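You operate a simulated robot arm through the tools that you are given. There is no shell and no other tool. Be economical: measure what you need, move in short steps, check, and stop when the job is done.

You are at the controls of a simulated two-armed robot. One attempt, no reset.

## Task
Take the beige cloth from the top of the wooden counter and lay it out flat on the top of the grey counter board.

The check looks at the end state, three seconds after you hand in, the way a careful person would. Anything else that was tipped, shoved, dropped, spilled or broken makes it a failure. Flat cloth is picked up by pressing the open fingertips on it (5 to 10 N) and closing them slowly along it; thin cloth reads only 2 to 8 mm in the jaws.

## Robot
Two 7-joint arms with two-finger parallel grippers on one trunk, on a base that drives. Base frame: it is fixed to the floor where the robot stands at the start and does not move with it; the origin is under the middle of the robot, x ahead of it, y to its left, z up. Readings come in cm, degrees, newtons and seconds.
The left shoulder is at the start at [5, 17.7, 117.9], the right one opposite. With the tool pointing down near the work surface each hand reaches from about 10 to 68 cm from the robot's upright axis, wherever it stands, measured 20 degrees to its own side. Places, roughly: top of the grey counter board [60, -100, 110]. Payload 3.43 kg a hand.
The tool frame of a hand sits at the grasp point between the pads (the TCP): z along the fingers, y along the line on which they close. The tips reach 3.4 cm beyond it. The gripper opens to 12.8 cm. The fingers are 2.4 cm wide and 1.2 cm thick; the gripper's body (4.8 by 13 cm) begins 9.6 cm behind the TCP.
Orientation is told as [roll, pitch, yaw] about the base's x, y, z axes, in that order, counted from this pose: with the fingers straight down and closing along the base's y, the tool's x points along the base's -x, its y along +y and its z along -z.

## Interface
- The arms move only by the tool drive_tool. It takes "left_moves", "right_moves" or both (then of equal length, played together; a hand with none holds still); each is a list of rows, each an object of numbers (a shift or turn left out is 0, a gripper value left out holds the last): "x", "y", "z": the shift along the tool's x, y, z in cm; "wx", "wy", "wz": the turn, a rotation vector about the tool's x, y, z in degrees; "fingers": the closure in counts, from 0 (fully open) to 255 (shut). In form: [{"x": .., "y": .., "z": .., "wx": .., "wy": .., "wz": .., "fingers": ..}, ...]. A call has 1 to 10 rows; each row shifts and turns the commanded pose from where the row before left it, along the tool's axes as they then stand. Rows are played at 5 a second. More than 5 cm and 8.6 degrees between two rows, or a gripper value outside its range, and nothing of the call is played. Where a pose cannot be reached the arm comes as near as it can. A force on the tool above 40 N (or 10 N above the force at the start of the call, whichever is more), or a blocked arm, ends the call early, and 0.2 s more pass. Each finger travels about 10.8 cm/s and halts on what it meets, pressing with about 27 N; the grip force reading is that of the motor and also rises with nothing between the fingers. The clock runs only during rows and for 0.2 s after the last one: add rows that do not move to give the fingers time. It gives the time, the measured TCP pose, the force on the tool (base axes), the opening and the grip force at its end, in the units of the frame above (readings bear some noise), with the torque about the TCP (base axes, N m) and any sound that the robot's microphone picked up.
- Cameras (640 x 400 px; columns grow to the right, rows downward): "scene" is now at [16.4, -2.27, 134.92]; the picture's right is [-0.38, -0.92, 0.00], its down [-0.53, 0.22, -0.82] and it looks along [0.76, -0.31, -0.58] (base axes); focal length 274 px, centre (320, 200). "left" rides on the left gripper at [7.6, 1.1, -16] in its tool frame; the picture's right is [-0.15, 0.99, 0.00], its down [-0.88, -0.13, -0.46] and it looks along [-0.45, -0.07, 0.89] (tool axes); focal length 234 px, centre (320, 200). "right" rides on the right gripper at [7.6, -1.1, -16] in its tool frame; the picture's right is [0.15, 0.99, 0.00], its down [-0.88, 0.13, -0.46] and it looks along [-0.45, 0.07, 0.89] (tool axes); focal length 234 px, centre (320, 200). There is no depth. A picture from a camera that has moved, and an enlarged one, comes with that camera's place and axes in the base frame and with its lens. The place of the scene camera against the robot may be out by one fixed shift of up to 2.5 cm in any direction.
- capture(camera): a new picture of that camera. The clock stands still meanwhile.
- move_column(by): slides the trunk up (or, below 0, down) by that many cm; the arms and the scene camera ride with it, the base frame stays. It gives what a move gives, with no picture.
- steer(legs): drives the robot by 1 to 6 legs, each [ahead, turn to the left] in cm and degrees, along the robot's own axes; the way and the turn of a leg run together, so that a leg with both is an arc; at most 150 cm and 180 degrees a leg. The arms and the cameras ride along, it lands a little off, and it stops where it bumps. It gives what a move gives.
- aim_head(pan, tilt): turns the head with the scene camera to pan (to the left, within 80 degrees either way) and tilt (down, from -29 to 69), counted from straight ahead of the robot. It gives what a move gives.
- zoom(camera, box): a new picture of the part [left, top, right, bottom] of that camera's present view, enlarged. The clock stands still meanwhile.
- sign_off(): hands the job in; it is judged then, once.

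Work in short steps. Places have to be worked out from the pictures, the camera data and where the tool is seen: move nearer, look again, correct. Check each grasp and each placing, and mend what went wrong. You have 120 turns and 100 pictures in all, those below and enlarged ones among them. Open the grippers and draw the arms clear of the work before you hand the job in, unless the task says otherwise; then end with one line.

The tools are called after "Call:" as name(argument=value, ...) on one line, values as JSON. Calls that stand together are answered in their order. drive_tool: Moves the arms, as the interface text tells. Its arguments: {"type":"object","properties":{"left_moves":{"type":"array","items":{"type":"object","properties":{"x":{"type":"number"},"y":{"type":"number"},"z":{"type":"number"},"wx":{"type":"number"},"wy":{"type":"number"},"wz":{"type":"number"},"fingers":{"type":"number"}}}},"right_moves":{"type":"array","items":{"type":"object","properties":{"x":{"type":"number"},"y":{"type":"number"},"z":{"type":"number"},"wx":{"type":"number"},"wy":{"type":"number"},"wz":{"type":"number"},"fingers":{"type":"number"}}}}},"required":[]} The other tools are called the same way: move_column (by) slides the trunk up or down; steer (legs) drives the base; aim_head (pan, tilt) turns the head that bears the scene camera; capture (camera) takes a picture; zoom (camera, box) takes an enlarged picture of a part of a camera's view; sign_off () hands the job in.

At the start:

```text
t: 0.0
left_tool_pos: [30.4, -2.02, 114.99]
left_tool_rot: [-0.1, 0.1, 0.1]
left_force: [0.3, -0.2, -0.3]
left_wrist_torque: [0.02, 0.02, 0.03]
left_opening: 12.82
left_gripper_force: 0.2
right_tool_pos: [30.32, -40.79, 100.08]
right_tool_rot: [0.0, 0.0, 0.0]
right_force: [0.5, -0.3, 0.6]
right_wrist_torque: [0.0, 0.01, 0.0]
right_opening: 12.8
right_gripper_force: 0.2
trunk travel left (down, up): [-35.0, 5.1]
robot x, y, heading: [0.05, -0.12, -0.1]
head pan, tilt: [-22.3, 35.1]
```

scene: 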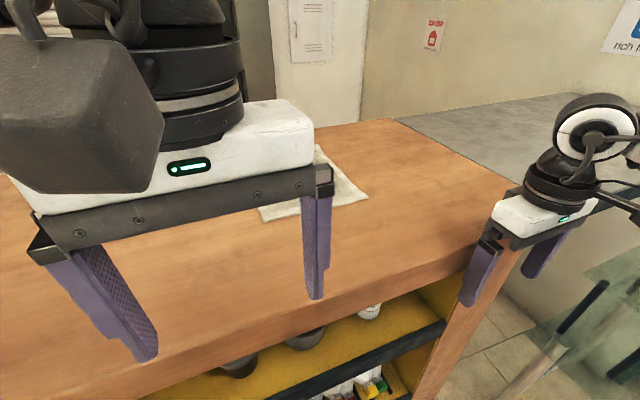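
right: 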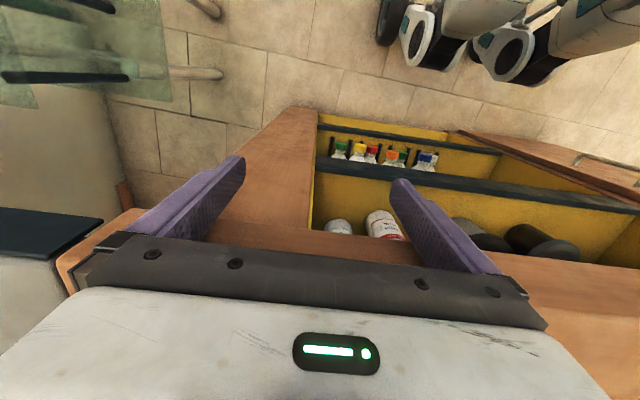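
left: 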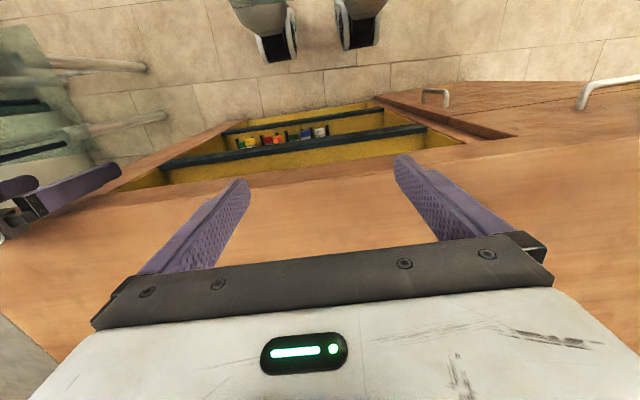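

The cloth is partly hidden behind the left gripper. I'll move the left hand up and to the left to see it.

Call:
drive_tool(left_moves=[{"z": -3, "y": 4}, {"y": 5}, {"y": 5}, {"y": 5}, {"y": 5}])

Call:
capture(camera="scene")

Call:
aim_head(pan=-65, tilt=35)

Call:
capture(camera="scene")

```text
t: 1.2
left_tool_pos: [30.14, 22.22, 118.03]
left_tool_rot: [-0.2, 0.0, 0.0]
left_force: [0.0, 0.2, -0.1]
left_wrist_torque: [-0.02, -0.02, 0.05]
left_opening: 12.81
left_gripper_force: 0.0
right_tool_pos: [30.24, -40.74, 100.07]
right_tool_rot: [-0.1, -0.1, -0.1]
right_force: [-0.1, 0.0, 0.3]
right_wrist_torque: [0.01, -0.02, 0.0]
right_opening: 12.79
right_gripper_force: 0.0
trunk travel left (down, up): [-35.0, 5.1]
robot x, y, heading: [0.21, -0.09, 0.2]
head pan, tilt: [-22.3, 35.1]
```

```text
96 pictures are left
camera scene: at [16.34, -2.18, 134.94], right [-0.38, -0.92, 0.0], down [-0.53, 0.22, -0.82], along [0.76, -0.31, -0.57], focal length 274 px, centre (320, 200)
```

scene: 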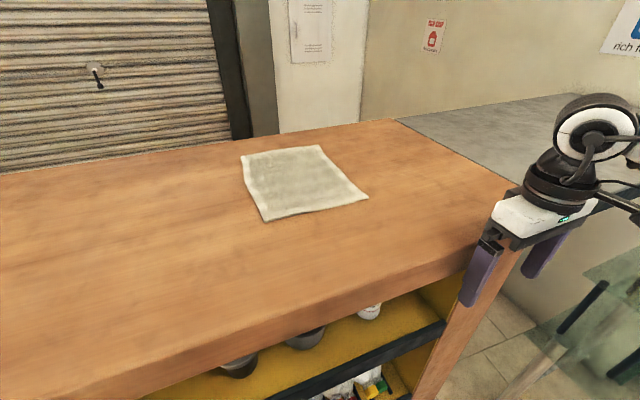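

```text
t: 2.3
left_tool_pos: [30.29, 22.02, 117.99]
left_tool_rot: [0.0, 0.0, 0.2]
left_force: [-0.8, -0.6, 0.1]
left_wrist_torque: [0.03, -0.03, 0.03]
left_opening: 12.8
left_gripper_force: 0.0
right_tool_pos: [30.39, -40.71, 100.02]
right_tool_rot: [0.0, 0.0, -0.1]
right_force: [-0.2, 0.2, -0.3]
right_wrist_torque: [-0.02, -0.01, 0.03]
right_opening: 12.81
right_gripper_force: 0.0
trunk travel left (down, up): [-35.0, 5.1]
robot x, y, heading: [-0.09, 0.02, 0.1]
head pan, tilt: [-65.0, 35.0]
```

```text
95 pictures are left
camera scene: at [11.99, -6.91, 134.94], right [-0.91, -0.42, 0.0], down [-0.24, 0.52, -0.82], along [0.35, -0.74, -0.57], focal length 274 px, centre (320, 200)
```

scene: 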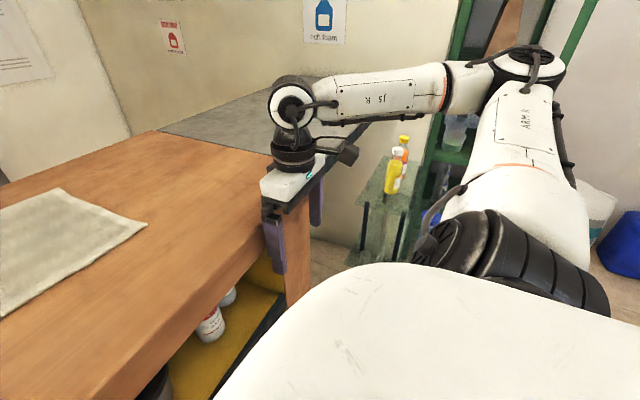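

Counter height is uncertain (95–110), so I'll back the right hand off the counter front and raise it, then look at the grey board.

Call:
drive_tool(right_moves=[{"x": 4}, {"z": -5}, {"z": -5}, {"z": -5}, {"z": -5}])

Call:
capture(camera="scene")

Call:
capture(camera="left")

Call:
capture(camera="right")

```text
t: 3.5
left_tool_pos: [30.27, 22.08, 117.98]
left_tool_rot: [-0.1, 0.0, 0.1]
left_force: [-0.5, 0.5, -0.3]
left_wrist_torque: [-0.02, 0.0, 0.01]
left_opening: 12.8
left_gripper_force: 0.1
right_tool_pos: [26.26, -40.57, 119.87]
right_tool_rot: [0.0, 0.1, 0.0]
right_force: [0.4, 0.7, -0.5]
right_wrist_torque: [-0.02, -0.07, 0.0]
right_opening: 12.81
right_gripper_force: 0.1
trunk travel left (down, up): [-35.0, 5.1]
robot x, y, heading: [-0.04, 0.34, -0.1]
head pan, tilt: [-65.0, 35.0]
```

```text
94 pictures are left
camera scene: at [11.94, -6.82, 134.95], right [-0.91, -0.42, 0.0], down [-0.24, 0.52, -0.82], along [0.35, -0.74, -0.57], focal length 274 px, centre (320, 200)
```

scene: 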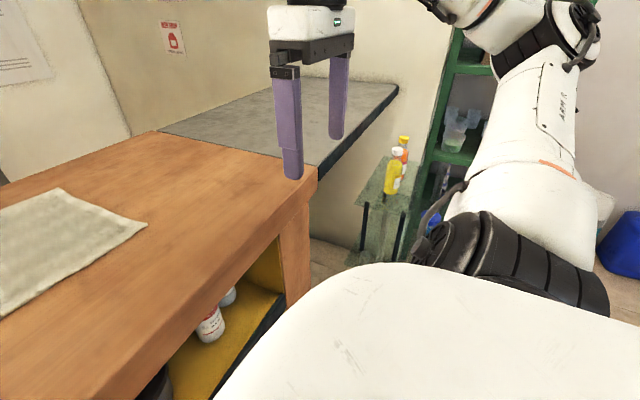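

```text
93 pictures are left
camera left: at [22.72, 23.2, 133.89], right [0.14, 0.99, 0.0], down [0.88, -0.13, 0.46], along [0.45, -0.07, -0.89], focal length 234 px, centre (320, 200)
```

left: 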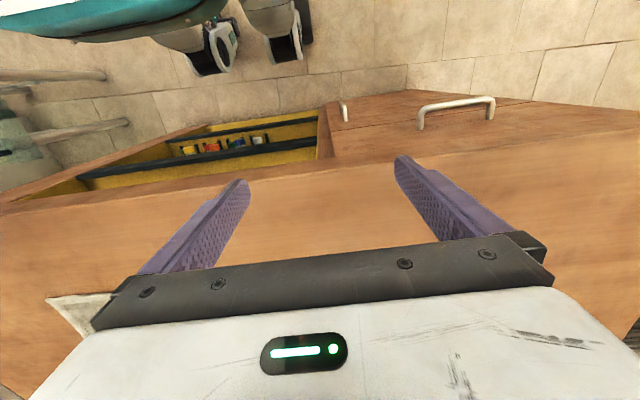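

```text
92 pictures are left
camera right: at [18.82, -41.73, 135.94], right [-0.15, 0.99, 0.0], down [0.88, 0.13, 0.45], along [0.45, 0.07, -0.89], focal length 234 px, centre (320, 200)
```

right: 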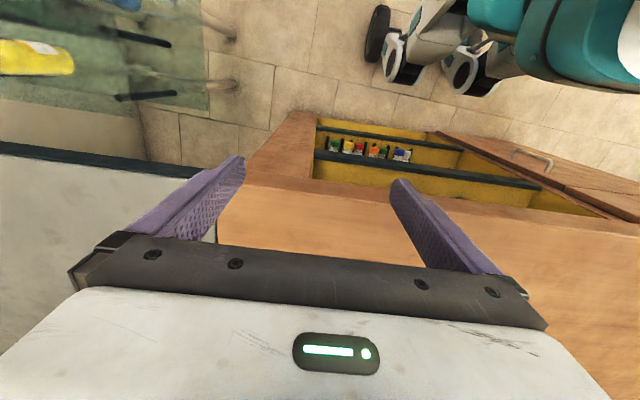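

Grey board looks flush with the wooden top. Plan: pinch the cloth near its two near corners with both hands (closing along x), lift, carry by driving, and lay it on the grey. First I bring both hands above the near corners.

Call:
drive_tool(left_moves=[{"z": -3, "x": -2, "y": -2.6}, {"x": -2, "y": -2.6}, {"x": -2, "y": -2.6}, {"x": -2, "y": -2.6}, {"x": -2, "y": -2.6}, {"x": -2, "y": -2.6}, {"x": -2, "y": -2.6}, {"x": -2, "y": -2.6}, {"x": -2, "y": -2.6}, {"x": -2, "y": -2.6}], right_moves=[{"z": -2, "x": -2.4, "y": 1}, {"x": -2.4, "y": 1}, {"x": -2.4, "y": 1}, {"x": -2.4, "y": 1}, {"x": -2.4, "y": 1}, {"x": -2.4, "y": 1}, {"x": -2.4, "y": 1}, {"x": -2.4, "y": 1}, {"x": -2.4, "y": 1}, {"x": -2.4, "y": 1}])

Call:
drive_tool(left_moves=[{"wz": 8.5}, {"wz": 8.5}, {"wz": 8.5}, {"wz": 8.5}, {"wz": 8.5}, {"wz": 8.5}, {"wz": 8.5}, {"wz": 8.5}, {"wz": 8.5}, {"wz": 8.5}], right_moves=[{"wz": -8.5}, {"wz": -8.5}, {"wz": -8.5}, {"wz": -8.5}, {"wz": -8.5}, {"wz": -8.5}, {"wz": -8.5}, {"wz": -8.5}, {"wz": -8.5}, {"wz": -8.5}])

Call:
aim_head(pan=-18, tilt=35)

Call:
capture(camera="scene")

Call:
capture(camera="left")

Call:
capture(camera="right")

```text
t: 5.7
left_tool_pos: [50.48, -3.96, 121.15]
left_tool_rot: [0.0, -0.1, -0.1]
left_force: [1.3, 0.0, -0.4]
left_wrist_torque: [0.03, 0.03, -0.01]
left_opening: 12.81
left_gripper_force: 0.0
right_tool_pos: [50.63, -30.79, 121.88]
right_tool_rot: [0.2, 0.0, 0.0]
right_force: [0.8, 0.5, -0.1]
right_wrist_torque: [0.02, 0.0, -0.01]
right_opening: 12.82
right_gripper_force: 0.0
trunk travel left (down, up): [-35.0, 5.1]
robot x, y, heading: [-0.35, -0.03, 0.1]
head pan, tilt: [-65.0, 35.0]
```

```text
t: 7.9
left_tool_pos: [35.68, -2.92, 116.07]
left_tool_rot: [0.1, -0.2, -84.8]
left_force: [0.7, -0.3, 0.2]
left_wrist_torque: [-0.01, 0.0, -0.01]
left_opening: 12.78
left_gripper_force: 0.1
left hand out of reach, approached as far as the arm can: row 6, 7, 8, 9, 10
right_tool_pos: [29.22, -13.93, 119.16]
right_tool_rot: [-0.1, 0.1, 84.9]
right_force: [-0.3, 0.2, -0.2]
right_wrist_torque: [-0.01, 0.02, 0.01]
right_opening: 12.81
right_gripper_force: 0.0
right hand out of reach, approached as far as the arm can: row 3, 4, 5, 6, 7, 8, 9, 10
trunk travel left (down, up): [-35.0, 5.1]
robot x, y, heading: [0.1, 0.12, 0.2]
head pan, tilt: [-65.0, 35.0]
```

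```text
t: 9.1
left_tool_pos: [35.82, -3.03, 115.92]
left_tool_rot: [0.1, -0.2, -84.7]
left_force: [0.3, 0.3, 0.4]
left_wrist_torque: [-0.02, 0.0, -0.03]
left_opening: 12.8
left_gripper_force: 0.1
right_tool_pos: [29.23, -14.15, 119.15]
right_tool_rot: [-0.1, 0.1, 84.8]
right_force: [-0.4, -0.4, 0.7]
right_wrist_torque: [-0.02, 0.02, -0.02]
right_opening: 12.8
right_gripper_force: 0.0
trunk travel left (down, up): [-35.0, 5.1]
robot x, y, heading: [0.02, -0.05, 0.1]
head pan, tilt: [-18.0, 35.0]
```

```text
91 pictures are left
camera scene: at [16.63, -1.66, 134.94], right [-0.31, -0.95, 0.0], down [-0.55, 0.18, -0.82], along [0.78, -0.25, -0.57], focal length 274 px, centre (320, 200)
```

scene: 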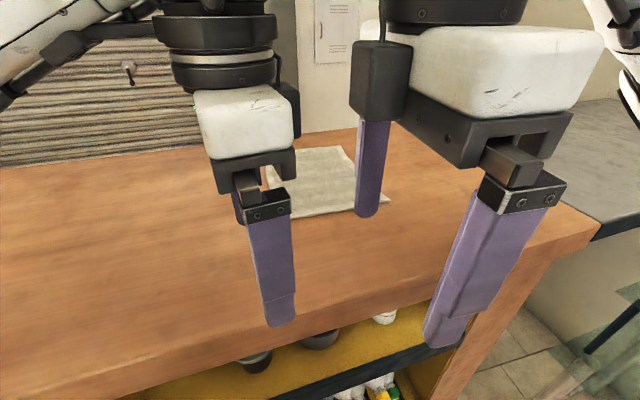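

```text
90 pictures are left
camera left: at [36.26, 4.55, 131.81], right [1.0, -0.05, 0.0], down [-0.05, -0.89, 0.46], along [-0.02, -0.46, -0.89], focal length 234 px, centre (320, 200)
```

left: 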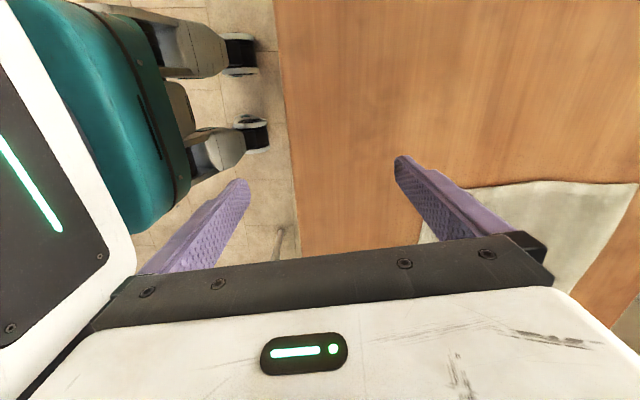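

```text
89 pictures are left
camera right: at [29.66, -21.56, 135.08], right [-1.0, -0.06, 0.0], down [-0.05, 0.89, 0.45], along [-0.02, 0.45, -0.89], focal length 234 px, centre (320, 200)
```

right: 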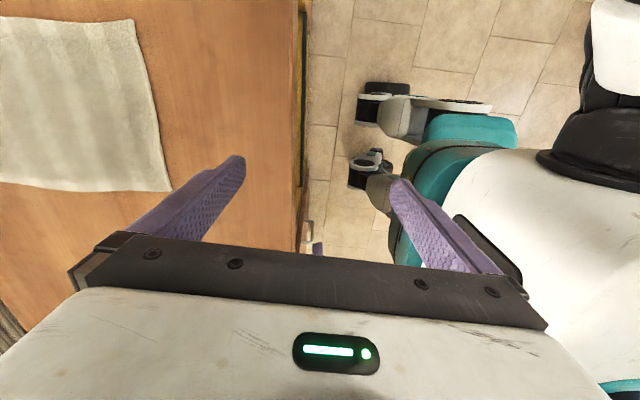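

The ±85° yaw loses reach. Wrist views triangulate the cloth to x≈48–73, y≈-7…-26, top z≈106.6. New plan: yaw 0, pinch the right edge (closing along y) with hands spaced along x. First undo the rotation.

Call:
drive_tool(left_moves=[{"wz": -8.5}, {"wz": -8.5}, {"wz": -8.5}, {"wz": -8.5}, {"wz": -8.5}, {"wz": -8.5}, {"wz": -8.5}, {"wz": -8.5}, {"wz": -8.5}, {"wz": -8.5}], right_moves=[{"wz": 8.5}, {"wz": 8.5}, {"wz": 8.5}, {"wz": 8.5}, {"wz": 8.5}, {"wz": 8.5}, {"wz": 8.5}, {"wz": 8.5}, {"wz": 8.5}, {"wz": 8.5}])

```text
t: 11.2
left_tool_pos: [35.84, -3.11, 116.03]
left_tool_rot: [-0.1, 0.0, 0.3]
left_force: [0.1, 0.6, -0.7]
left_wrist_torque: [0.01, -0.01, -0.04]
left_opening: 12.82
left_gripper_force: 0.1
right_tool_pos: [29.24, -14.04, 119.09]
right_tool_rot: [0.1, 0.0, -0.2]
right_force: [0.6, 0.2, -0.2]
right_wrist_torque: [0.01, -0.02, -0.01]
right_opening: 12.82
right_gripper_force: 0.1
trunk travel left (down, up): [-35.0, 5.1]
robot x, y, heading: [-0.05, -0.09, 0.2]
head pan, tilt: [-18.0, 35.0]
```

Raise both hands a little and drive over so that the cloth's right edge is dead ahead, 10 cm nearer.

Call:
drive_tool(left_moves=[{"z": -4, "y": 3}, {"z": -4, "y": 3}], right_moves=[{"z": -3, "y": -3}, {"z": -2, "y": -3}])

Call:
steer(legs=[[-15, 0], [0, -90], [22, 0], [0, 90], [25, 0]])

Call:
aim_head(pan=0, tilt=45)

Call:
capture(camera="scene")

Call:
capture(camera="left")

```text
t: 11.8
left_tool_pos: [35.63, 3.27, 123.8]
left_tool_rot: [0.0, -0.1, 0.2]
left_force: [-0.8, -0.9, -0.2]
left_wrist_torque: [-0.03, -0.03, 0.0]
left_opening: 12.8
left_gripper_force: 0.0
right_tool_pos: [28.85, -20.16, 123.87]
right_tool_rot: [0.1, -0.1, -0.1]
right_force: [-0.4, -0.1, 0.9]
right_wrist_torque: [0.0, 0.0, -0.01]
right_opening: 12.8
right_gripper_force: 0.1
trunk travel left (down, up): [-35.0, 5.1]
robot x, y, heading: [-0.11, 0.23, 0.1]
head pan, tilt: [-18.0, 35.0]
```

```text
t: 23.6
left_tool_pos: [42.45, -16.36, 123.78]
left_tool_rot: [-0.1, 0.2, 2.5]
left_force: [-0.4, -0.4, 0.1]
left_wrist_torque: [0.01, -0.04, -0.02]
left_opening: 12.79
left_gripper_force: 0.0
right_tool_pos: [36.57, -40.15, 123.84]
right_tool_rot: [0.0, -0.1, 2.0]
right_force: [-0.7, 0.2, -0.4]
right_wrist_torque: [0.02, -0.04, 0.02]
right_opening: 12.78
right_gripper_force: 0.1
trunk travel left (down, up): [-35.0, 5.1]
robot x, y, heading: [7.12, -20.69, 2.2]
head pan, tilt: [-18.0, 35.0]
stopped in leg 5: the robot was blocked; the commanded pose is now the measured one
```

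```text
t: 24.4
left_tool_pos: [42.7, -16.33, 123.76]
left_tool_rot: [-0.1, 0.2, 2.5]
left_force: [0.0, 0.4, -0.8]
left_wrist_torque: [0.01, 0.03, -0.03]
left_opening: 12.78
left_gripper_force: 0.1
right_tool_pos: [36.77, -40.1, 123.86]
right_tool_rot: [-0.1, 0.2, 2.2]
right_force: [0.6, -0.4, -0.2]
right_wrist_torque: [-0.02, -0.04, 0.04]
right_opening: 12.83
right_gripper_force: 0.1
trunk travel left (down, up): [-35.0, 5.1]
robot x, y, heading: [7.34, -21.01, 2.5]
head pan, tilt: [0.0, 45.0]
```

```text
88 pictures are left
camera scene: at [23.42, -19.32, 133.47], right [0.04, -1.0, 0.0], down [-0.71, -0.03, -0.71], along [0.71, 0.03, -0.71], focal length 274 px, centre (320, 200)
```

scene: 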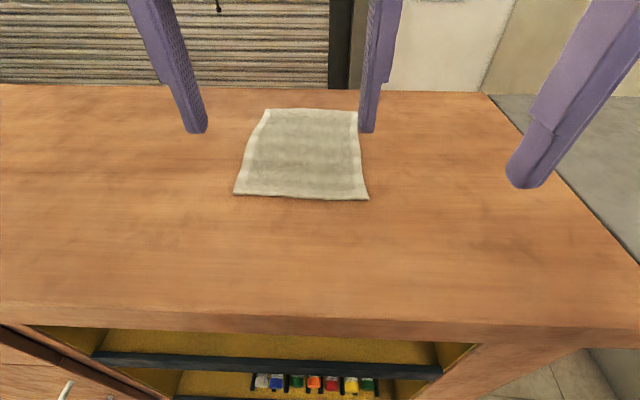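

```text
87 pictures are left
camera left: at [35.13, -15.68, 139.71], right [0.1, 0.99, 0.0], down [0.89, -0.09, 0.45], along [0.45, -0.05, -0.89], focal length 234 px, centre (320, 200)
```

left: 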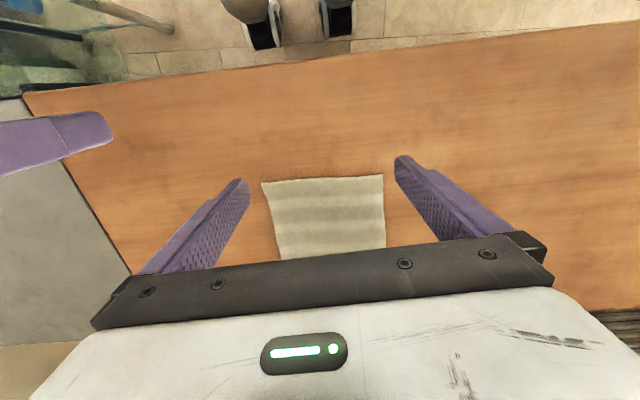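

The base is as near as it gets (x≈7). Cloth now fixed at x 48–74, y -26…-7.5. I move hands above the right edge: left to x≈67, right to x≈50.5, opening ~6 cm.

Call:
drive_tool(left_moves=[{"wz": 2.4, "fingers": 135}, {"x": -4.1, "y": -0.95}, {"x": -4.1, "y": -0.95}, {"x": -4.1, "y": -0.95}, {"x": -4.1, "y": -0.95}, {"x": -4.1, "y": -0.95}, {"x": -4.1, "y": -0.95}], right_moves=[{"wz": 2.2, "fingers": 135}, {"x": -2.3, "y": 3}, {"x": -2.3, "y": 3}, {"x": -2.3, "y": 3}, {"x": -2.3, "y": 3}, {"x": -2.3, "y": 3}, {"x": -2.3, "y": 3}])

Call:
capture(camera="scene")

Call:
capture(camera="right")

```text
t: 26.2
left_tool_pos: [61.34, -16.7, 123.41]
left_tool_rot: [-3.0, 0.0, 4.0]
left_force: [0.1, 0.3, 0.1]
left_wrist_torque: [-0.06, -0.01, -0.03]
left_opening: 6.04
left_gripper_force: 0.0
left hand out of reach, approached as far as the arm can: row 6, 7
right_tool_pos: [46.27, -33.7, 121.82]
right_tool_rot: [0.1, 0.1, -0.1]
right_force: [-0.3, -0.9, -0.1]
right_wrist_torque: [-0.04, -0.01, -0.02]
right_opening: 6.03
right_gripper_force: 0.0
right hand out of reach, approached as far as the arm can: row 4, 5, 6, 7
trunk travel left (down, up): [-35.0, 5.1]
robot x, y, heading: [6.95, -20.94, 2.4]
head pan, tilt: [0.0, 45.0]
stopped in row 7 (left hand): the arm was blocked; the commanded pose is now the measured one
```

```text
86 pictures are left
camera scene: at [23.42, -19.21, 133.46], right [0.04, -1.0, 0.0], down [-0.71, -0.03, -0.71], along [0.71, 0.03, -0.71], focal length 274 px, centre (320, 200)
```

scene: 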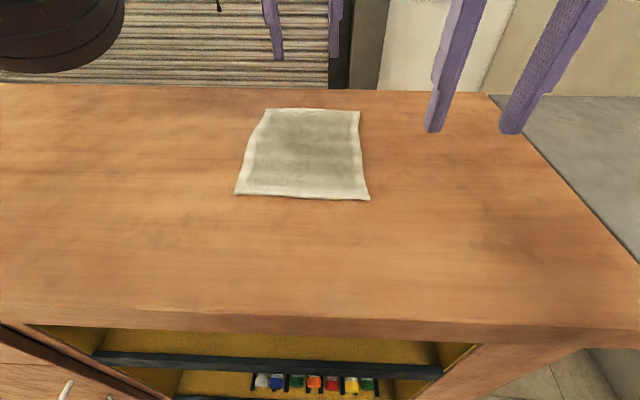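

```text
85 pictures are left
camera right: at [38.75, -34.76, 137.89], right [-0.14, 0.99, 0.0], down [0.88, 0.13, 0.45], along [0.45, 0.07, -0.89], focal length 234 px, centre (320, 200)
```

right: 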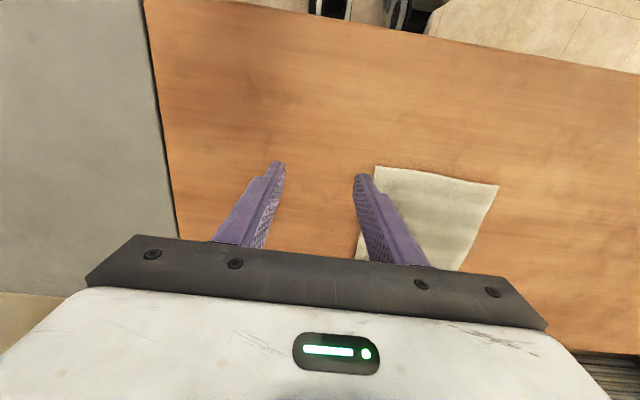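

Reach is limited at this height since the wrists sit far above the shoulders. I raise the trunk, bringing the hands back down relative to it.

Call:
move_column(by=5)

Call:
drive_tool(left_moves=[{"x": 3, "y": 2, "z": 2, "wz": 4}, {"x": 3, "y": 2, "z": 2, "wx": 3}, {"x": 3, "y": 2, "z": 2}, {"x": 2, "y": 2, "z": 2}], right_moves=[{"z": 2, "x": 1}, {"z": 2, "y": 1}, {"z": 2}, {"z": 1}])

Call:
drive_tool(right_moves=[{"x": -1, "y": 2}, {"x": -1, "y": 2}, {"x": -1, "y": 2}, {"x": -1, "y": 2}])

```text
t: 27.2
left_tool_pos: [61.46, -16.92, 128.36]
left_tool_rot: [-2.9, 0.0, 3.9]
left_force: [0.8, 0.1, -0.2]
left_wrist_torque: [0.03, -0.01, -0.01]
left_opening: 6.03
left_gripper_force: 0.1
right_tool_pos: [46.34, -33.69, 126.89]
right_tool_rot: [0.2, 0.2, -0.1]
right_force: [0.0, -0.3, 0.4]
right_wrist_torque: [-0.03, 0.03, 0.0]
right_opening: 6.03
right_gripper_force: 0.0
trunk travel left (down, up): [-40.0, 0.1]
robot x, y, heading: [7.31, -21.03, 2.0]
head pan, tilt: [0.0, 45.0]
```

```text
t: 28.2
left_tool_pos: [50.56, -9.56, 119.98]
left_tool_rot: [-5.9, -0.2, -0.1]
left_force: [1.3, -0.9, -0.8]
left_wrist_torque: [0.01, 0.02, 0.02]
left_opening: 6.04
left_gripper_force: 0.1
right_tool_pos: [45.25, -32.93, 119.76]
right_tool_rot: [0.2, 0.2, -0.1]
right_force: [0.5, 0.0, 0.4]
right_wrist_torque: [-0.03, 0.0, -0.03]
right_opening: 6.05
right_gripper_force: 0.1
trunk travel left (down, up): [-40.0, 0.1]
robot x, y, heading: [6.74, -21.06, 2.5]
head pan, tilt: [0.0, 45.0]
```

```text
t: 29.2
left_tool_pos: [50.54, -9.55, 120.02]
left_tool_rot: [-5.8, -0.2, -0.2]
left_force: [0.6, -0.1, 0.1]
left_wrist_torque: [-0.01, -0.01, 0.0]
left_opening: 6.04
left_gripper_force: 0.1
right_tool_pos: [46.76, -31.82, 119.88]
right_tool_rot: [0.0, 0.0, -0.1]
right_force: [0.0, 0.4, 1.2]
right_wrist_torque: [-0.02, 0.0, -0.02]
right_opening: 6.03
right_gripper_force: 0.1
right hand out of reach, approached as far as the arm can: row 1, 2, 3, 4
trunk travel left (down, up): [-40.0, 0.1]
robot x, y, heading: [7.04, -20.7, 2.4]
head pan, tilt: [0.0, 45.0]
```

The right arm has an inward limit around 11 cm right of the robot's middle. Tilting it outward (body to the right, tips inward) may help; test.

Call:
drive_tool(right_moves=[{"wx": -8}, {"wx": -7}, {"y": 2, "x": -1}, {"y": 2, "x": -1}, {"y": 2}])

```text
t: 30.4
left_tool_pos: [50.56, -9.53, 120.08]
left_tool_rot: [-5.8, -0.3, -0.2]
left_force: [0.0, -0.3, -0.8]
left_wrist_torque: [-0.03, -0.02, -0.01]
left_opening: 6.05
left_gripper_force: 0.1
right_tool_pos: [48.58, -26.98, 121.06]
right_tool_rot: [15.2, 0.1, -0.1]
right_force: [1.2, -0.2, -0.3]
right_wrist_torque: [0.02, -0.02, 0.03]
right_opening: 6.02
right_gripper_force: 0.0
right hand out of reach, approached as far as the arm can: row 5
trunk travel left (down, up): [-40.0, 0.1]
robot x, y, heading: [6.69, -21.32, 2.3]
head pan, tilt: [0.0, 45.0]
```

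Works. Shift the base ~7 cm to the left (turn right, back up, turn back, forward) so that the cloth is well centred for both arms.

Call:
steer(legs=[[-2, 0], [0, -36], [-12, 0], [0, 34], [10.5, 0]])

Call:
capture(camera="scene")

Call:
capture(camera="left")

Call:
capture(camera="right")

```text
t: 36.1
left_tool_pos: [49.25, -4.12, 119.9]
left_tool_rot: [-5.8, -0.2, -1.7]
left_force: [0.2, 1.0, -0.1]
left_wrist_torque: [0.0, 0.05, 0.01]
left_opening: 6.01
left_gripper_force: 0.0
right_tool_pos: [46.83, -21.42, 120.92]
right_tool_rot: [15.0, 0.1, -1.6]
right_force: [0.1, -0.1, -0.7]
right_wrist_torque: [0.03, 0.03, 0.01]
right_opening: 6.01
right_gripper_force: 0.0
trunk travel left (down, up): [-40.0, 0.1]
robot x, y, heading: [5.17, -14.36, 0.7]
head pan, tilt: [0.0, 45.0]
```

```text
84 pictures are left
camera scene: at [21.9, -13.1, 138.45], right [0.01, -1.0, 0.0], down [-0.71, -0.01, -0.71], along [0.71, 0.01, -0.71], focal length 274 px, centre (320, 200)
```

scene: 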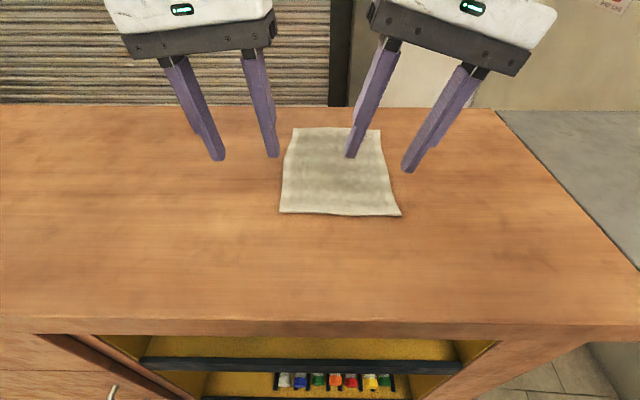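

```text
83 pictures are left
camera left: at [41.73, -1.29, 135.69], right [0.18, 0.98, -0.1], down [0.88, -0.11, 0.47], along [0.45, -0.17, -0.88], focal length 234 px, centre (320, 200)
```

left: 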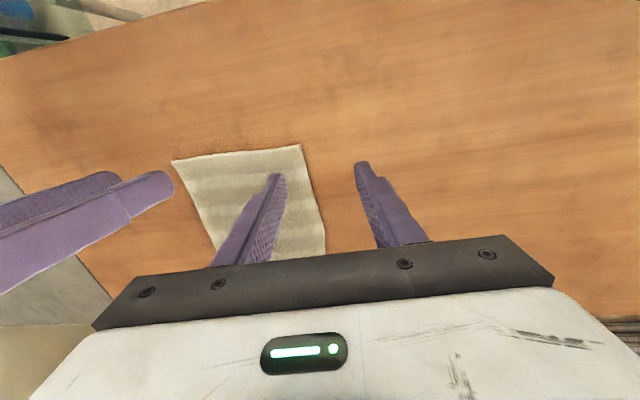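

```text
82 pictures are left
camera right: at [39.21, -26.41, 136.12], right [-0.12, 0.96, 0.26], down [0.88, -0.02, 0.47], along [0.46, 0.28, -0.84], focal length 234 px, centre (320, 200)
```

right: 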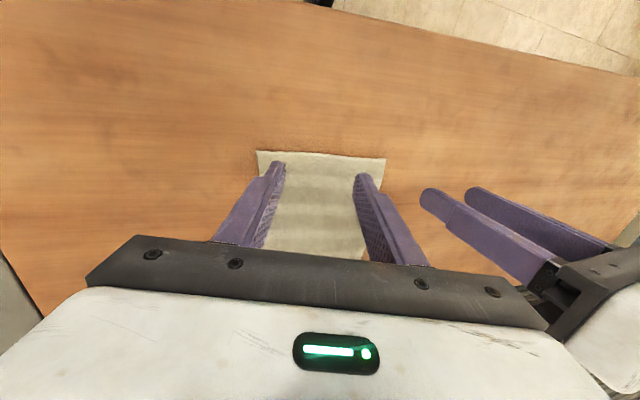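

Cloth confirmed at the same place. I bring the hands above the near corners at z≈113 (left y≈-10, right y≈-24), slight outward tilts, opening ~4 cm.

Call:
drive_tool(left_moves=[{"wz": -1.7, "fingers": 175}, {"x": -1.2, "y": -2.65, "z": 2}, {"x": -1.2, "y": -2.65, "z": 2}, {"z": 1.8}, {"z": 1.7}], right_moves=[{"wx": 4.5, "wz": -1.6, "fingers": 175, "y": -2}, {"wx": 4.5, "x": -2.3, "y": -1}, {"x": -2.4, "z": 3}, {"z": 2.3}, {"z": 2.3}])

Call:
capture(camera="scene")

Call:
capture(camera="left")

Call:
capture(camera="right")

```text
t: 37.3
left_tool_pos: [51.65, -10.11, 112.98]
left_tool_rot: [-5.9, -0.2, 0.0]
left_force: [0.3, 0.4, -0.2]
left_wrist_torque: [-0.01, 0.02, -0.03]
left_opening: 3.99
left_gripper_force: 0.1
right_tool_pos: [50.34, -25.91, 116.04]
right_tool_rot: [6.1, -0.3, -0.1]
right_force: [0.1, -0.4, 0.0]
right_wrist_torque: [0.0, 0.01, -0.01]
right_opening: 4.0
right_gripper_force: 0.0
right hand out of reach, approached as far as the arm can: row 2, 3
trunk travel left (down, up): [-40.0, 0.1]
robot x, y, heading: [5.33, -14.47, 0.7]
head pan, tilt: [0.0, 45.0]
```

```text
81 pictures are left
camera scene: at [21.82, -13.1, 138.46], right [0.01, -1.0, 0.0], down [-0.71, -0.01, -0.71], along [0.71, 0.01, -0.71], focal length 274 px, centre (320, 200)
```

scene: 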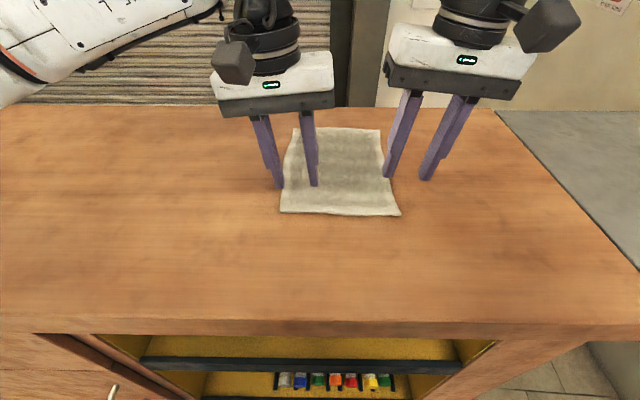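

```text
80 pictures are left
camera left: at [44.07, -7.38, 128.75], right [0.15, 0.98, -0.1], down [0.88, -0.08, 0.47], along [0.45, -0.16, -0.88], focal length 234 px, centre (320, 200)
```

left: 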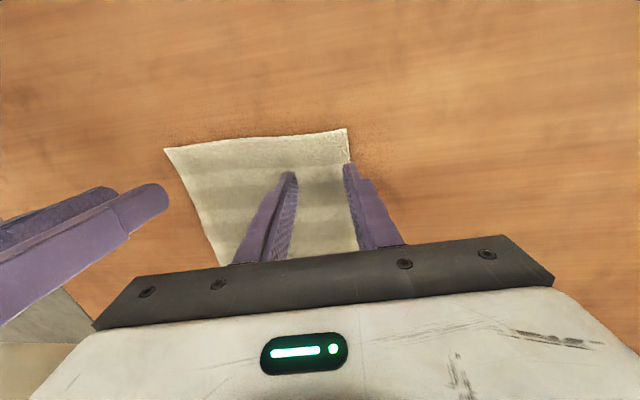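

```text
79 pictures are left
camera right: at [42.75, -28.76, 131.7], right [-0.15, 0.98, 0.1], down [0.88, 0.08, 0.47], along [0.46, 0.16, -0.88], focal length 234 px, centre (320, 200)
```

right: 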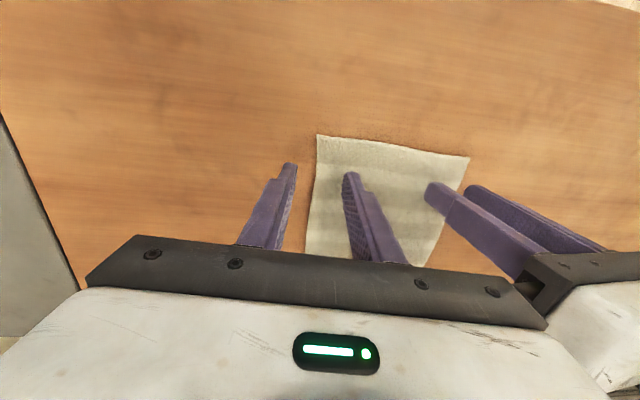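

Left is near the left edge; nudge it 1 cm inward. Right needs ~2.5 cm inward and lower; try at lower height with more tilt if needed.

Call:
drive_tool(left_moves=[{"y": -0.5}, {"y": -0.3}, {}], right_moves=[{"z": 2, "wx": -2}, {"y": 1.5, "z": 0.5, "wx": -2}, {"y": 1.5, "z": 0.5}])

```text
t: 38.1
left_tool_pos: [51.52, -10.89, 113.22]
left_tool_rot: [-5.8, -0.2, 0.0]
left_force: [0.6, -0.6, -0.5]
left_wrist_torque: [-0.04, -0.02, 0.03]
left_opening: 3.99
left_gripper_force: 0.0
right_tool_pos: [50.32, -23.39, 113.74]
right_tool_rot: [10.2, -0.3, -0.1]
right_force: [-1.0, 0.3, 0.2]
right_wrist_torque: [-0.02, 0.0, -0.03]
right_opening: 4.04
right_gripper_force: 0.0
right hand out of reach, approached as far as the arm can: row 3
trunk travel left (down, up): [-40.0, 0.1]
robot x, y, heading: [5.62, -14.48, 0.6]
head pan, tilt: [0.0, 45.0]
```

Both over the cloth. Lower towards contact.

Call:
drive_tool(left_moves=[{"z": 1.2}, {"z": 1.0}], right_moves=[{"z": 1.3, "y": -0.24}, {"z": 1.2, "y": -0.22}])

Call:
drive_tool(left_moves=[{"z": 0.3}, {"z": 0.2}], right_moves=[{"z": 0.3, "y": -0.05}, {"z": 0.2, "y": -0.04}])

```text
t: 38.7
left_tool_pos: [51.5, -11.04, 111.08]
left_tool_rot: [-5.9, -0.2, 0.1]
left_force: [0.8, 0.0, 4.4]
left_wrist_torque: [0.17, -0.04, -0.01]
left_opening: 4.04
left_gripper_force: 0.4
right_tool_pos: [50.31, -23.44, 111.19]
right_tool_rot: [10.1, -0.5, 0.1]
right_force: [0.8, 0.8, 0.9]
right_wrist_torque: [-0.02, -0.02, -0.02]
right_opening: 4.0
right_gripper_force: 0.2
trunk travel left (down, up): [-40.0, 0.1]
robot x, y, heading: [5.14, -14.31, 0.8]
head pan, tilt: [0.0, 45.0]
```

```text
t: 39.3
left_tool_pos: [51.34, -11.11, 110.99]
left_tool_rot: [-6.0, -0.7, 0.1]
left_force: [5.2, 6.9, 29.8]
left_wrist_torque: [1.09, -0.16, -0.15]
left_opening: 4.23
left_gripper_force: 1.8
right_tool_pos: [50.41, -23.51, 111.07]
right_tool_rot: [10.1, -0.8, -0.1]
right_force: [3.9, -3.1, 19.4]
right_wrist_torque: [-0.53, -0.05, 0.13]
right_opening: 4.02
right_gripper_force: 0.0
trunk travel left (down, up): [-40.0, 0.1]
robot x, y, heading: [5.12, -14.46, 0.6]
head pan, tilt: [0.0, 45.0]
```

Surface contact at tip z≈107.5, but the tilt puts load on one finger only. Back off slightly and level the hands somewhat.

Call:
drive_tool(left_moves=[{"z": -0.6}, {"wx": -4}], right_moves=[{"z": -0.6, "y": 0.1}, {"wx": 5}])

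```text
t: 39.9
left_tool_pos: [51.48, -11.18, 110.88]
left_tool_rot: [-1.6, 0.2, -0.2]
left_force: [-0.1, -0.3, 1.7]
left_wrist_torque: [0.03, 0.0, 0.01]
left_opening: 3.97
left_gripper_force: 0.0
right_tool_pos: [49.6, -24.72, 111.03]
right_tool_rot: [5.0, -0.3, 0.1]
right_force: [-0.6, 0.4, -0.6]
right_wrist_torque: [-0.01, 0.0, -0.01]
right_opening: 4.03
right_gripper_force: 0.0
right hand out of reach, approached as far as the arm can: row 2
trunk travel left (down, up): [-40.0, 0.1]
robot x, y, heading: [5.67, -14.29, 0.5]
head pan, tilt: [0.0, 45.0]
```

Right arm's inward limit still bothers; lift and shift the base another 6 cm left.

Call:
drive_tool(left_moves=[{"z": -4}, {"z": -3}], right_moves=[{"z": -4}, {"z": -3}])

Call:
steer(legs=[[0, -34], [-12, 0], [0, 34], [10.5, 0]])

```text
t: 40.5
left_tool_pos: [51.69, -10.93, 117.89]
left_tool_rot: [-1.8, -0.2, 0.1]
left_force: [-0.7, -0.1, -0.6]
left_wrist_torque: [-0.02, -0.06, 0.0]
left_opening: 4.05
left_gripper_force: 0.1
right_tool_pos: [49.49, -25.72, 118.15]
right_tool_rot: [5.0, -0.3, 0.0]
right_force: [-1.2, -0.1, -0.3]
right_wrist_torque: [-0.02, 0.01, -0.02]
right_opening: 4.04
right_gripper_force: 0.0
right hand out of reach, approached as far as the arm can: row 2
trunk travel left (down, up): [-40.0, 0.1]
robot x, y, heading: [5.4, -14.65, 0.7]
head pan, tilt: [0.0, 45.0]
```

```text
t: 45.7
left_tool_pos: [51.68, -4.94, 117.86]
left_tool_rot: [-1.7, 0.0, -0.9]
left_force: [0.0, 0.6, 0.3]
left_wrist_torque: [-0.02, 0.05, -0.02]
left_opening: 3.99
left_gripper_force: 0.0
right_tool_pos: [49.33, -19.71, 117.99]
right_tool_rot: [5.1, -0.3, -0.9]
right_force: [0.1, 0.7, 0.1]
right_wrist_torque: [-0.02, 0.04, 0.0]
right_opening: 4.0
right_gripper_force: 0.2
trunk travel left (down, up): [-40.0, 0.1]
robot x, y, heading: [5.27, -7.77, 0.2]
head pan, tilt: [0.0, 45.0]
```

Reposition over the corners again, down to just above contact.

Call:
drive_tool(left_moves=[{"wz": -0.9, "y": -2, "x": 0.3}, {"y": -2, "x": 0.3}, {"y": -1.87}, {"z": 3.3}, {"z": 2.9}], right_moves=[{"wz": -0.9, "y": -2, "x": -0.8}, {"y": -2.34, "x": -0.8}, {}, {"z": 3.1}, {"z": 2.7}])

Call:
capture(camera="left")

Call:
capture(camera="right")

```text
t: 46.9
left_tool_pos: [51.31, -11.05, 111.91]
left_tool_rot: [-1.8, -0.1, 0.0]
left_force: [-0.6, -0.3, 0.2]
left_wrist_torque: [0.05, 0.02, -0.02]
left_opening: 4.01
left_gripper_force: 0.1
right_tool_pos: [50.81, -23.57, 112.04]
right_tool_rot: [5.1, -0.3, 0.0]
right_force: [-0.1, 0.3, -0.2]
right_wrist_torque: [0.0, 0.02, -0.01]
right_opening: 4.05
right_gripper_force: 0.0
trunk travel left (down, up): [-40.0, 0.1]
robot x, y, heading: [5.65, -7.32, -0.1]
head pan, tilt: [0.0, 45.0]
```

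```text
78 pictures are left
camera left: at [43.63, -9.46, 127.76], right [0.15, 0.99, -0.03], down [0.88, -0.12, 0.46], along [0.45, -0.1, -0.89], focal length 234 px, centre (320, 200)
```

left: 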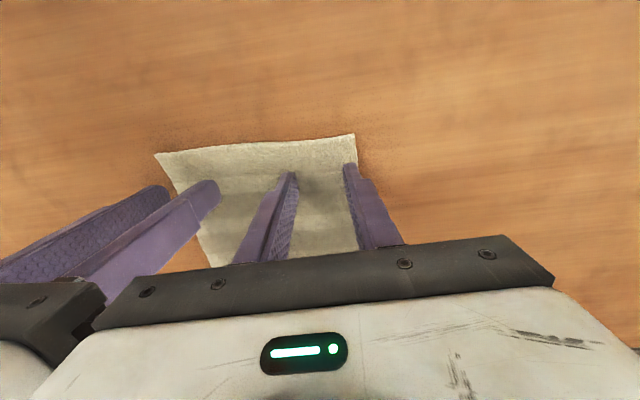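

```text
77 pictures are left
camera right: at [43.23, -26.04, 127.82], right [-0.15, 0.99, 0.09], down [0.88, 0.09, 0.47], along [0.46, 0.15, -0.88], focal length 234 px, centre (320, 200)
```

right: 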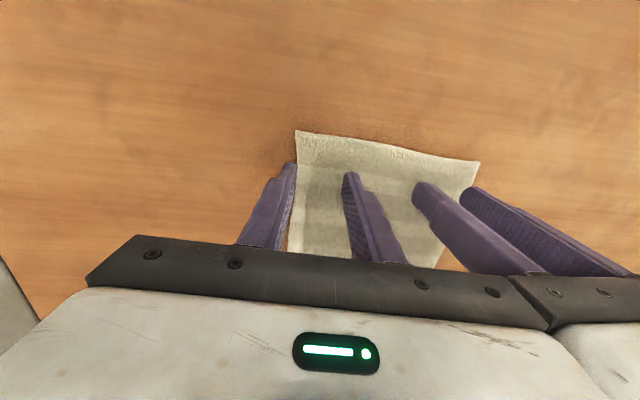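

Outer tips are right at the cloth's side edges; narrow to ~2.6 cm, move 1.3 cm closer to the near edge, then press gently.

Call:
drive_tool(left_moves=[{"fingers": 203, "x": 1.2}, {}, {"z": 0.4}], right_moves=[{"fingers": 203, "x": 1.0}, {}, {"z": 0.5, "y": -0.04}])

Call:
drive_tool(left_moves=[{"z": 0.3}, {"z": 0.15}], right_moves=[{"z": 0.3}, {"z": 0.15}])

```text
t: 47.7
left_tool_pos: [50.01, -10.89, 111.46]
left_tool_rot: [-1.9, 0.0, 0.0]
left_force: [-0.6, 0.0, 0.9]
left_wrist_torque: [-0.01, 0.03, 0.0]
left_opening: 2.59
left_gripper_force: 0.0
right_tool_pos: [49.91, -23.38, 111.43]
right_tool_rot: [5.1, -0.4, 0.0]
right_force: [0.4, 0.0, -0.7]
right_wrist_torque: [0.0, -0.01, 0.0]
right_opening: 2.61
right_gripper_force: 0.1
trunk travel left (down, up): [-40.0, 0.1]
robot x, y, heading: [5.05, -7.81, 0.3]
head pan, tilt: [0.0, 45.0]
```

```text
t: 48.3
left_tool_pos: [49.97, -10.99, 111.0]
left_tool_rot: [-1.7, -0.1, -0.1]
left_force: [0.2, 0.0, 0.5]
left_wrist_torque: [-0.01, 0.0, -0.03]
left_opening: 2.61
left_gripper_force: 0.0
right_tool_pos: [49.83, -23.55, 111.15]
right_tool_rot: [5.1, -0.4, 0.1]
right_force: [0.3, 0.5, -0.4]
right_wrist_torque: [-0.04, 0.02, 0.02]
right_opening: 2.62
right_gripper_force: 0.1
trunk travel left (down, up): [-40.0, 0.1]
robot x, y, heading: [4.87, -7.28, -0.2]
head pan, tilt: [0.0, 45.0]
```

Not in contact yet; small steps more.

Call:
drive_tool(left_moves=[{"z": 0.15}, {"z": 0.1}], right_moves=[{"z": 0.2}, {"z": 0.15}])

```text
t: 48.9
left_tool_pos: [49.89, -10.86, 110.83]
left_tool_rot: [-1.9, -0.1, 0.0]
left_force: [1.0, -0.6, 3.1]
left_wrist_torque: [0.04, -0.04, -0.01]
left_opening: 2.6
left_gripper_force: 0.0
right_tool_pos: [49.95, -23.35, 110.88]
right_tool_rot: [5.1, -0.5, 0.0]
right_force: [0.1, -0.8, 8.9]
right_wrist_torque: [-0.19, 0.02, -0.02]
right_opening: 2.67
right_gripper_force: 0.6
trunk travel left (down, up): [-40.0, 0.1]
robot x, y, heading: [5.54, -7.76, -0.1]
head pan, tilt: [0.0, 45.0]
```

Contact on both (3 N, 9 N). Press the left a bit more and close slowly.

Call:
drive_tool(left_moves=[{"z": 0.1}, {"fingers": 209}, {"fingers": 215}, {"fingers": 221}, {"fingers": 227}, {"fingers": 233}, {"fingers": 239}, {"fingers": 245}, {"fingers": 251}, {"fingers": 255}], right_moves=[{}, {"fingers": 209}, {"fingers": 215}, {"fingers": 221}, {"fingers": 227}, {"fingers": 233}, {"fingers": 239}, {"fingers": 245}, {"fingers": 251}, {"fingers": 255}])

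Call:
capture(camera="scene")

Call:
capture(camera="left")

Call:
capture(camera="right")

```text
t: 51.1
left_tool_pos: [49.89, -11.0, 110.76]
left_tool_rot: [-1.8, -0.1, 0.0]
left_force: [0.7, 1.2, 11.1]
left_wrist_torque: [0.12, -0.01, -0.02]
left_opening: 0.36
left_gripper_force: 28.0
right_tool_pos: [49.93, -23.49, 110.72]
right_tool_rot: [5.1, -0.5, 0.0]
right_force: [-0.1, -0.7, 4.3]
right_wrist_torque: [-0.09, 0.02, 0.02]
right_opening: 0.0
right_gripper_force: 27.1
trunk travel left (down, up): [-40.0, 0.1]
robot x, y, heading: [5.38, -7.96, 0.0]
head pan, tilt: [0.0, 45.0]
```

```text
76 pictures are left
camera scene: at [21.69, -6.56, 138.48], right [0.0, -1.0, 0.0], down [-0.71, 0.0, -0.71], along [0.71, 0.0, -0.71], focal length 274 px, centre (320, 200)
```

scene: 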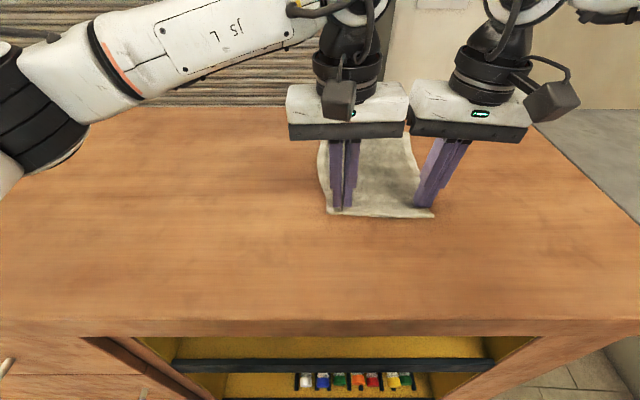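

```text
75 pictures are left
camera left: at [42.28, -9.41, 126.61], right [0.15, 0.99, -0.03], down [0.88, -0.12, 0.46], along [0.45, -0.1, -0.89], focal length 234 px, centre (320, 200)
```

left: 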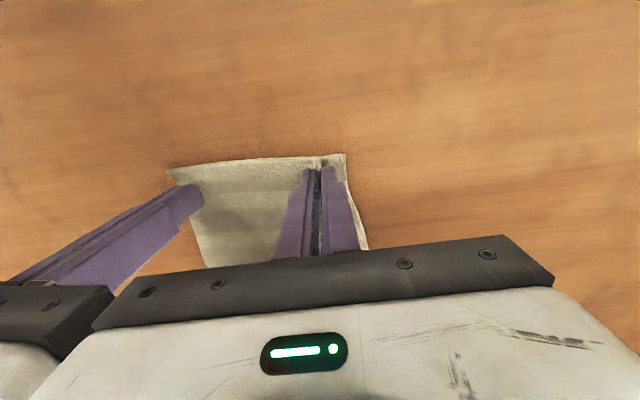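

```text
74 pictures are left
camera right: at [42.21, -25.89, 126.53], right [-0.15, 0.99, 0.09], down [0.88, 0.09, 0.47], along [0.46, 0.15, -0.88], focal length 234 px, centre (320, 200)
```

right: 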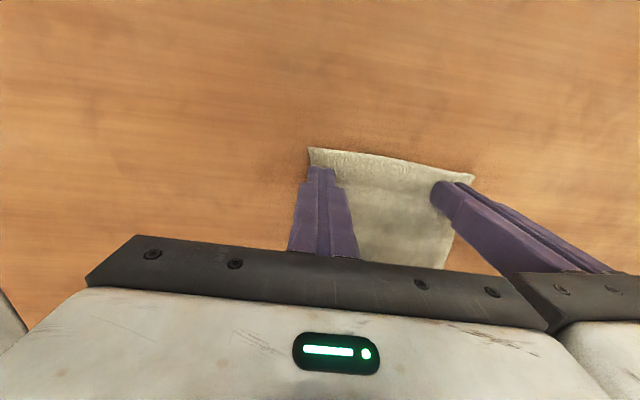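

Left holds cloth (3.6 mm), right closed on nothing. Tilt the left outward for clearance, reopen the right, level it and shift inward, try again.

Call:
drive_tool(left_moves=[{"z": -0.3}, {"wx": 3.5}, {"wx": 3.5}, {}, {}], right_moves=[{"z": -0.6}, {"fingers": 199}, {"wx": 2}, {"y": 0.4}, {}])

Call:
drive_tool(right_moves=[{"z": 0.4}, {"z": 0.1}])

Call:
capture(camera="right")

```text
t: 52.3
left_tool_pos: [49.97, -10.97, 110.93]
left_tool_rot: [-8.9, 0.0, 0.0]
left_force: [-0.1, -0.1, 0.9]
left_wrist_torque: [0.06, 0.03, 0.02]
left_opening: 0.38
left_gripper_force: 26.9
right_tool_pos: [49.84, -23.01, 111.31]
right_tool_rot: [3.1, -0.4, 0.1]
right_force: [-0.1, -0.6, -0.6]
right_wrist_torque: [0.01, -0.01, 0.0]
right_opening: 2.81
right_gripper_force: 0.0
trunk travel left (down, up): [-40.0, 0.1]
robot x, y, heading: [5.16, -7.48, 0.0]
head pan, tilt: [0.0, 45.0]
```

```text
t: 52.9
left_tool_pos: [49.93, -10.93, 110.95]
left_tool_rot: [-8.8, -0.2, -0.1]
left_force: [0.7, -0.9, 0.7]
left_wrist_torque: [0.04, -0.01, 0.03]
left_opening: 0.4
left_gripper_force: 27.0
right_tool_pos: [49.95, -22.9, 110.84]
right_tool_rot: [3.1, -0.5, -0.1]
right_force: [-0.1, 0.7, 1.7]
right_wrist_torque: [-0.02, 0.06, -0.02]
right_opening: 2.83
right_gripper_force: 0.0
trunk travel left (down, up): [-40.0, 0.1]
robot x, y, heading: [5.21, -7.24, 0.0]
head pan, tilt: [0.0, 45.0]
```

```text
73 pictures are left
camera right: at [42.35, -24.95, 126.65], right [-0.15, 0.99, 0.05], down [0.88, 0.11, 0.47], along [0.46, 0.12, -0.88], focal length 234 px, centre (320, 200)
```

right: 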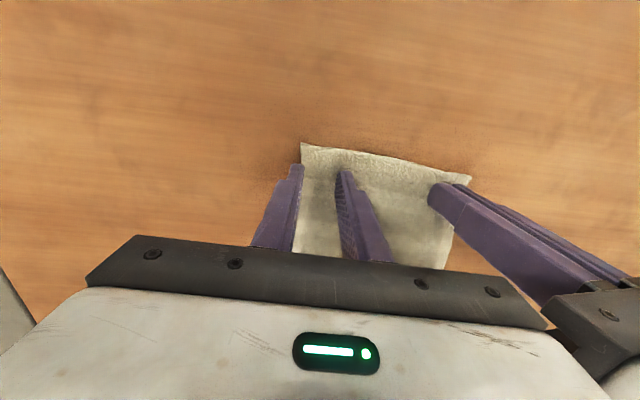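

Outer finger is still at the edge. Tilt the left more for room, shift the right inward 0.9 cm with a 2 cm opening, and press.

Call:
drive_tool(left_moves=[{"z": -0.2, "wx": 3}, {"wx": 3}, {}, {}, {}, {}], right_moves=[{"z": -0.4}, {"fingers": 214}, {"y": 0.5}, {"y": 0.4}, {"z": 0.4}, {"z": 0.1}])

Call:
capture(camera="right")

```text
t: 54.3
left_tool_pos: [49.85, -11.02, 111.24]
left_tool_rot: [-14.8, -0.2, 0.0]
left_force: [0.3, -0.4, -0.1]
left_wrist_torque: [0.11, -0.02, 0.02]
left_opening: 0.35
left_gripper_force: 27.0
right_tool_pos: [50.06, -22.14, 110.83]
right_tool_rot: [3.1, -0.5, 0.1]
right_force: [-1.7, -1.7, 8.8]
right_wrist_torque: [-0.17, 0.03, 0.0]
right_opening: 2.1
right_gripper_force: 0.3
trunk travel left (down, up): [-40.0, 0.1]
robot x, y, heading: [5.55, -7.54, -0.3]
head pan, tilt: [0.0, 45.0]
```

```text
72 pictures are left
camera right: at [42.33, -24.13, 126.6], right [-0.15, 0.99, 0.05], down [0.88, 0.11, 0.47], along [0.46, 0.11, -0.88], focal length 234 px, centre (320, 200)
```

right: 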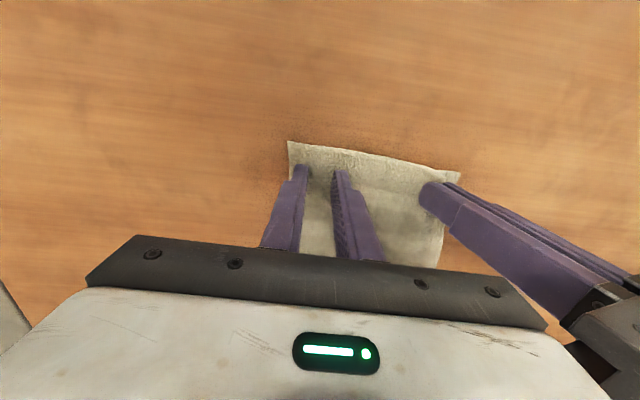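

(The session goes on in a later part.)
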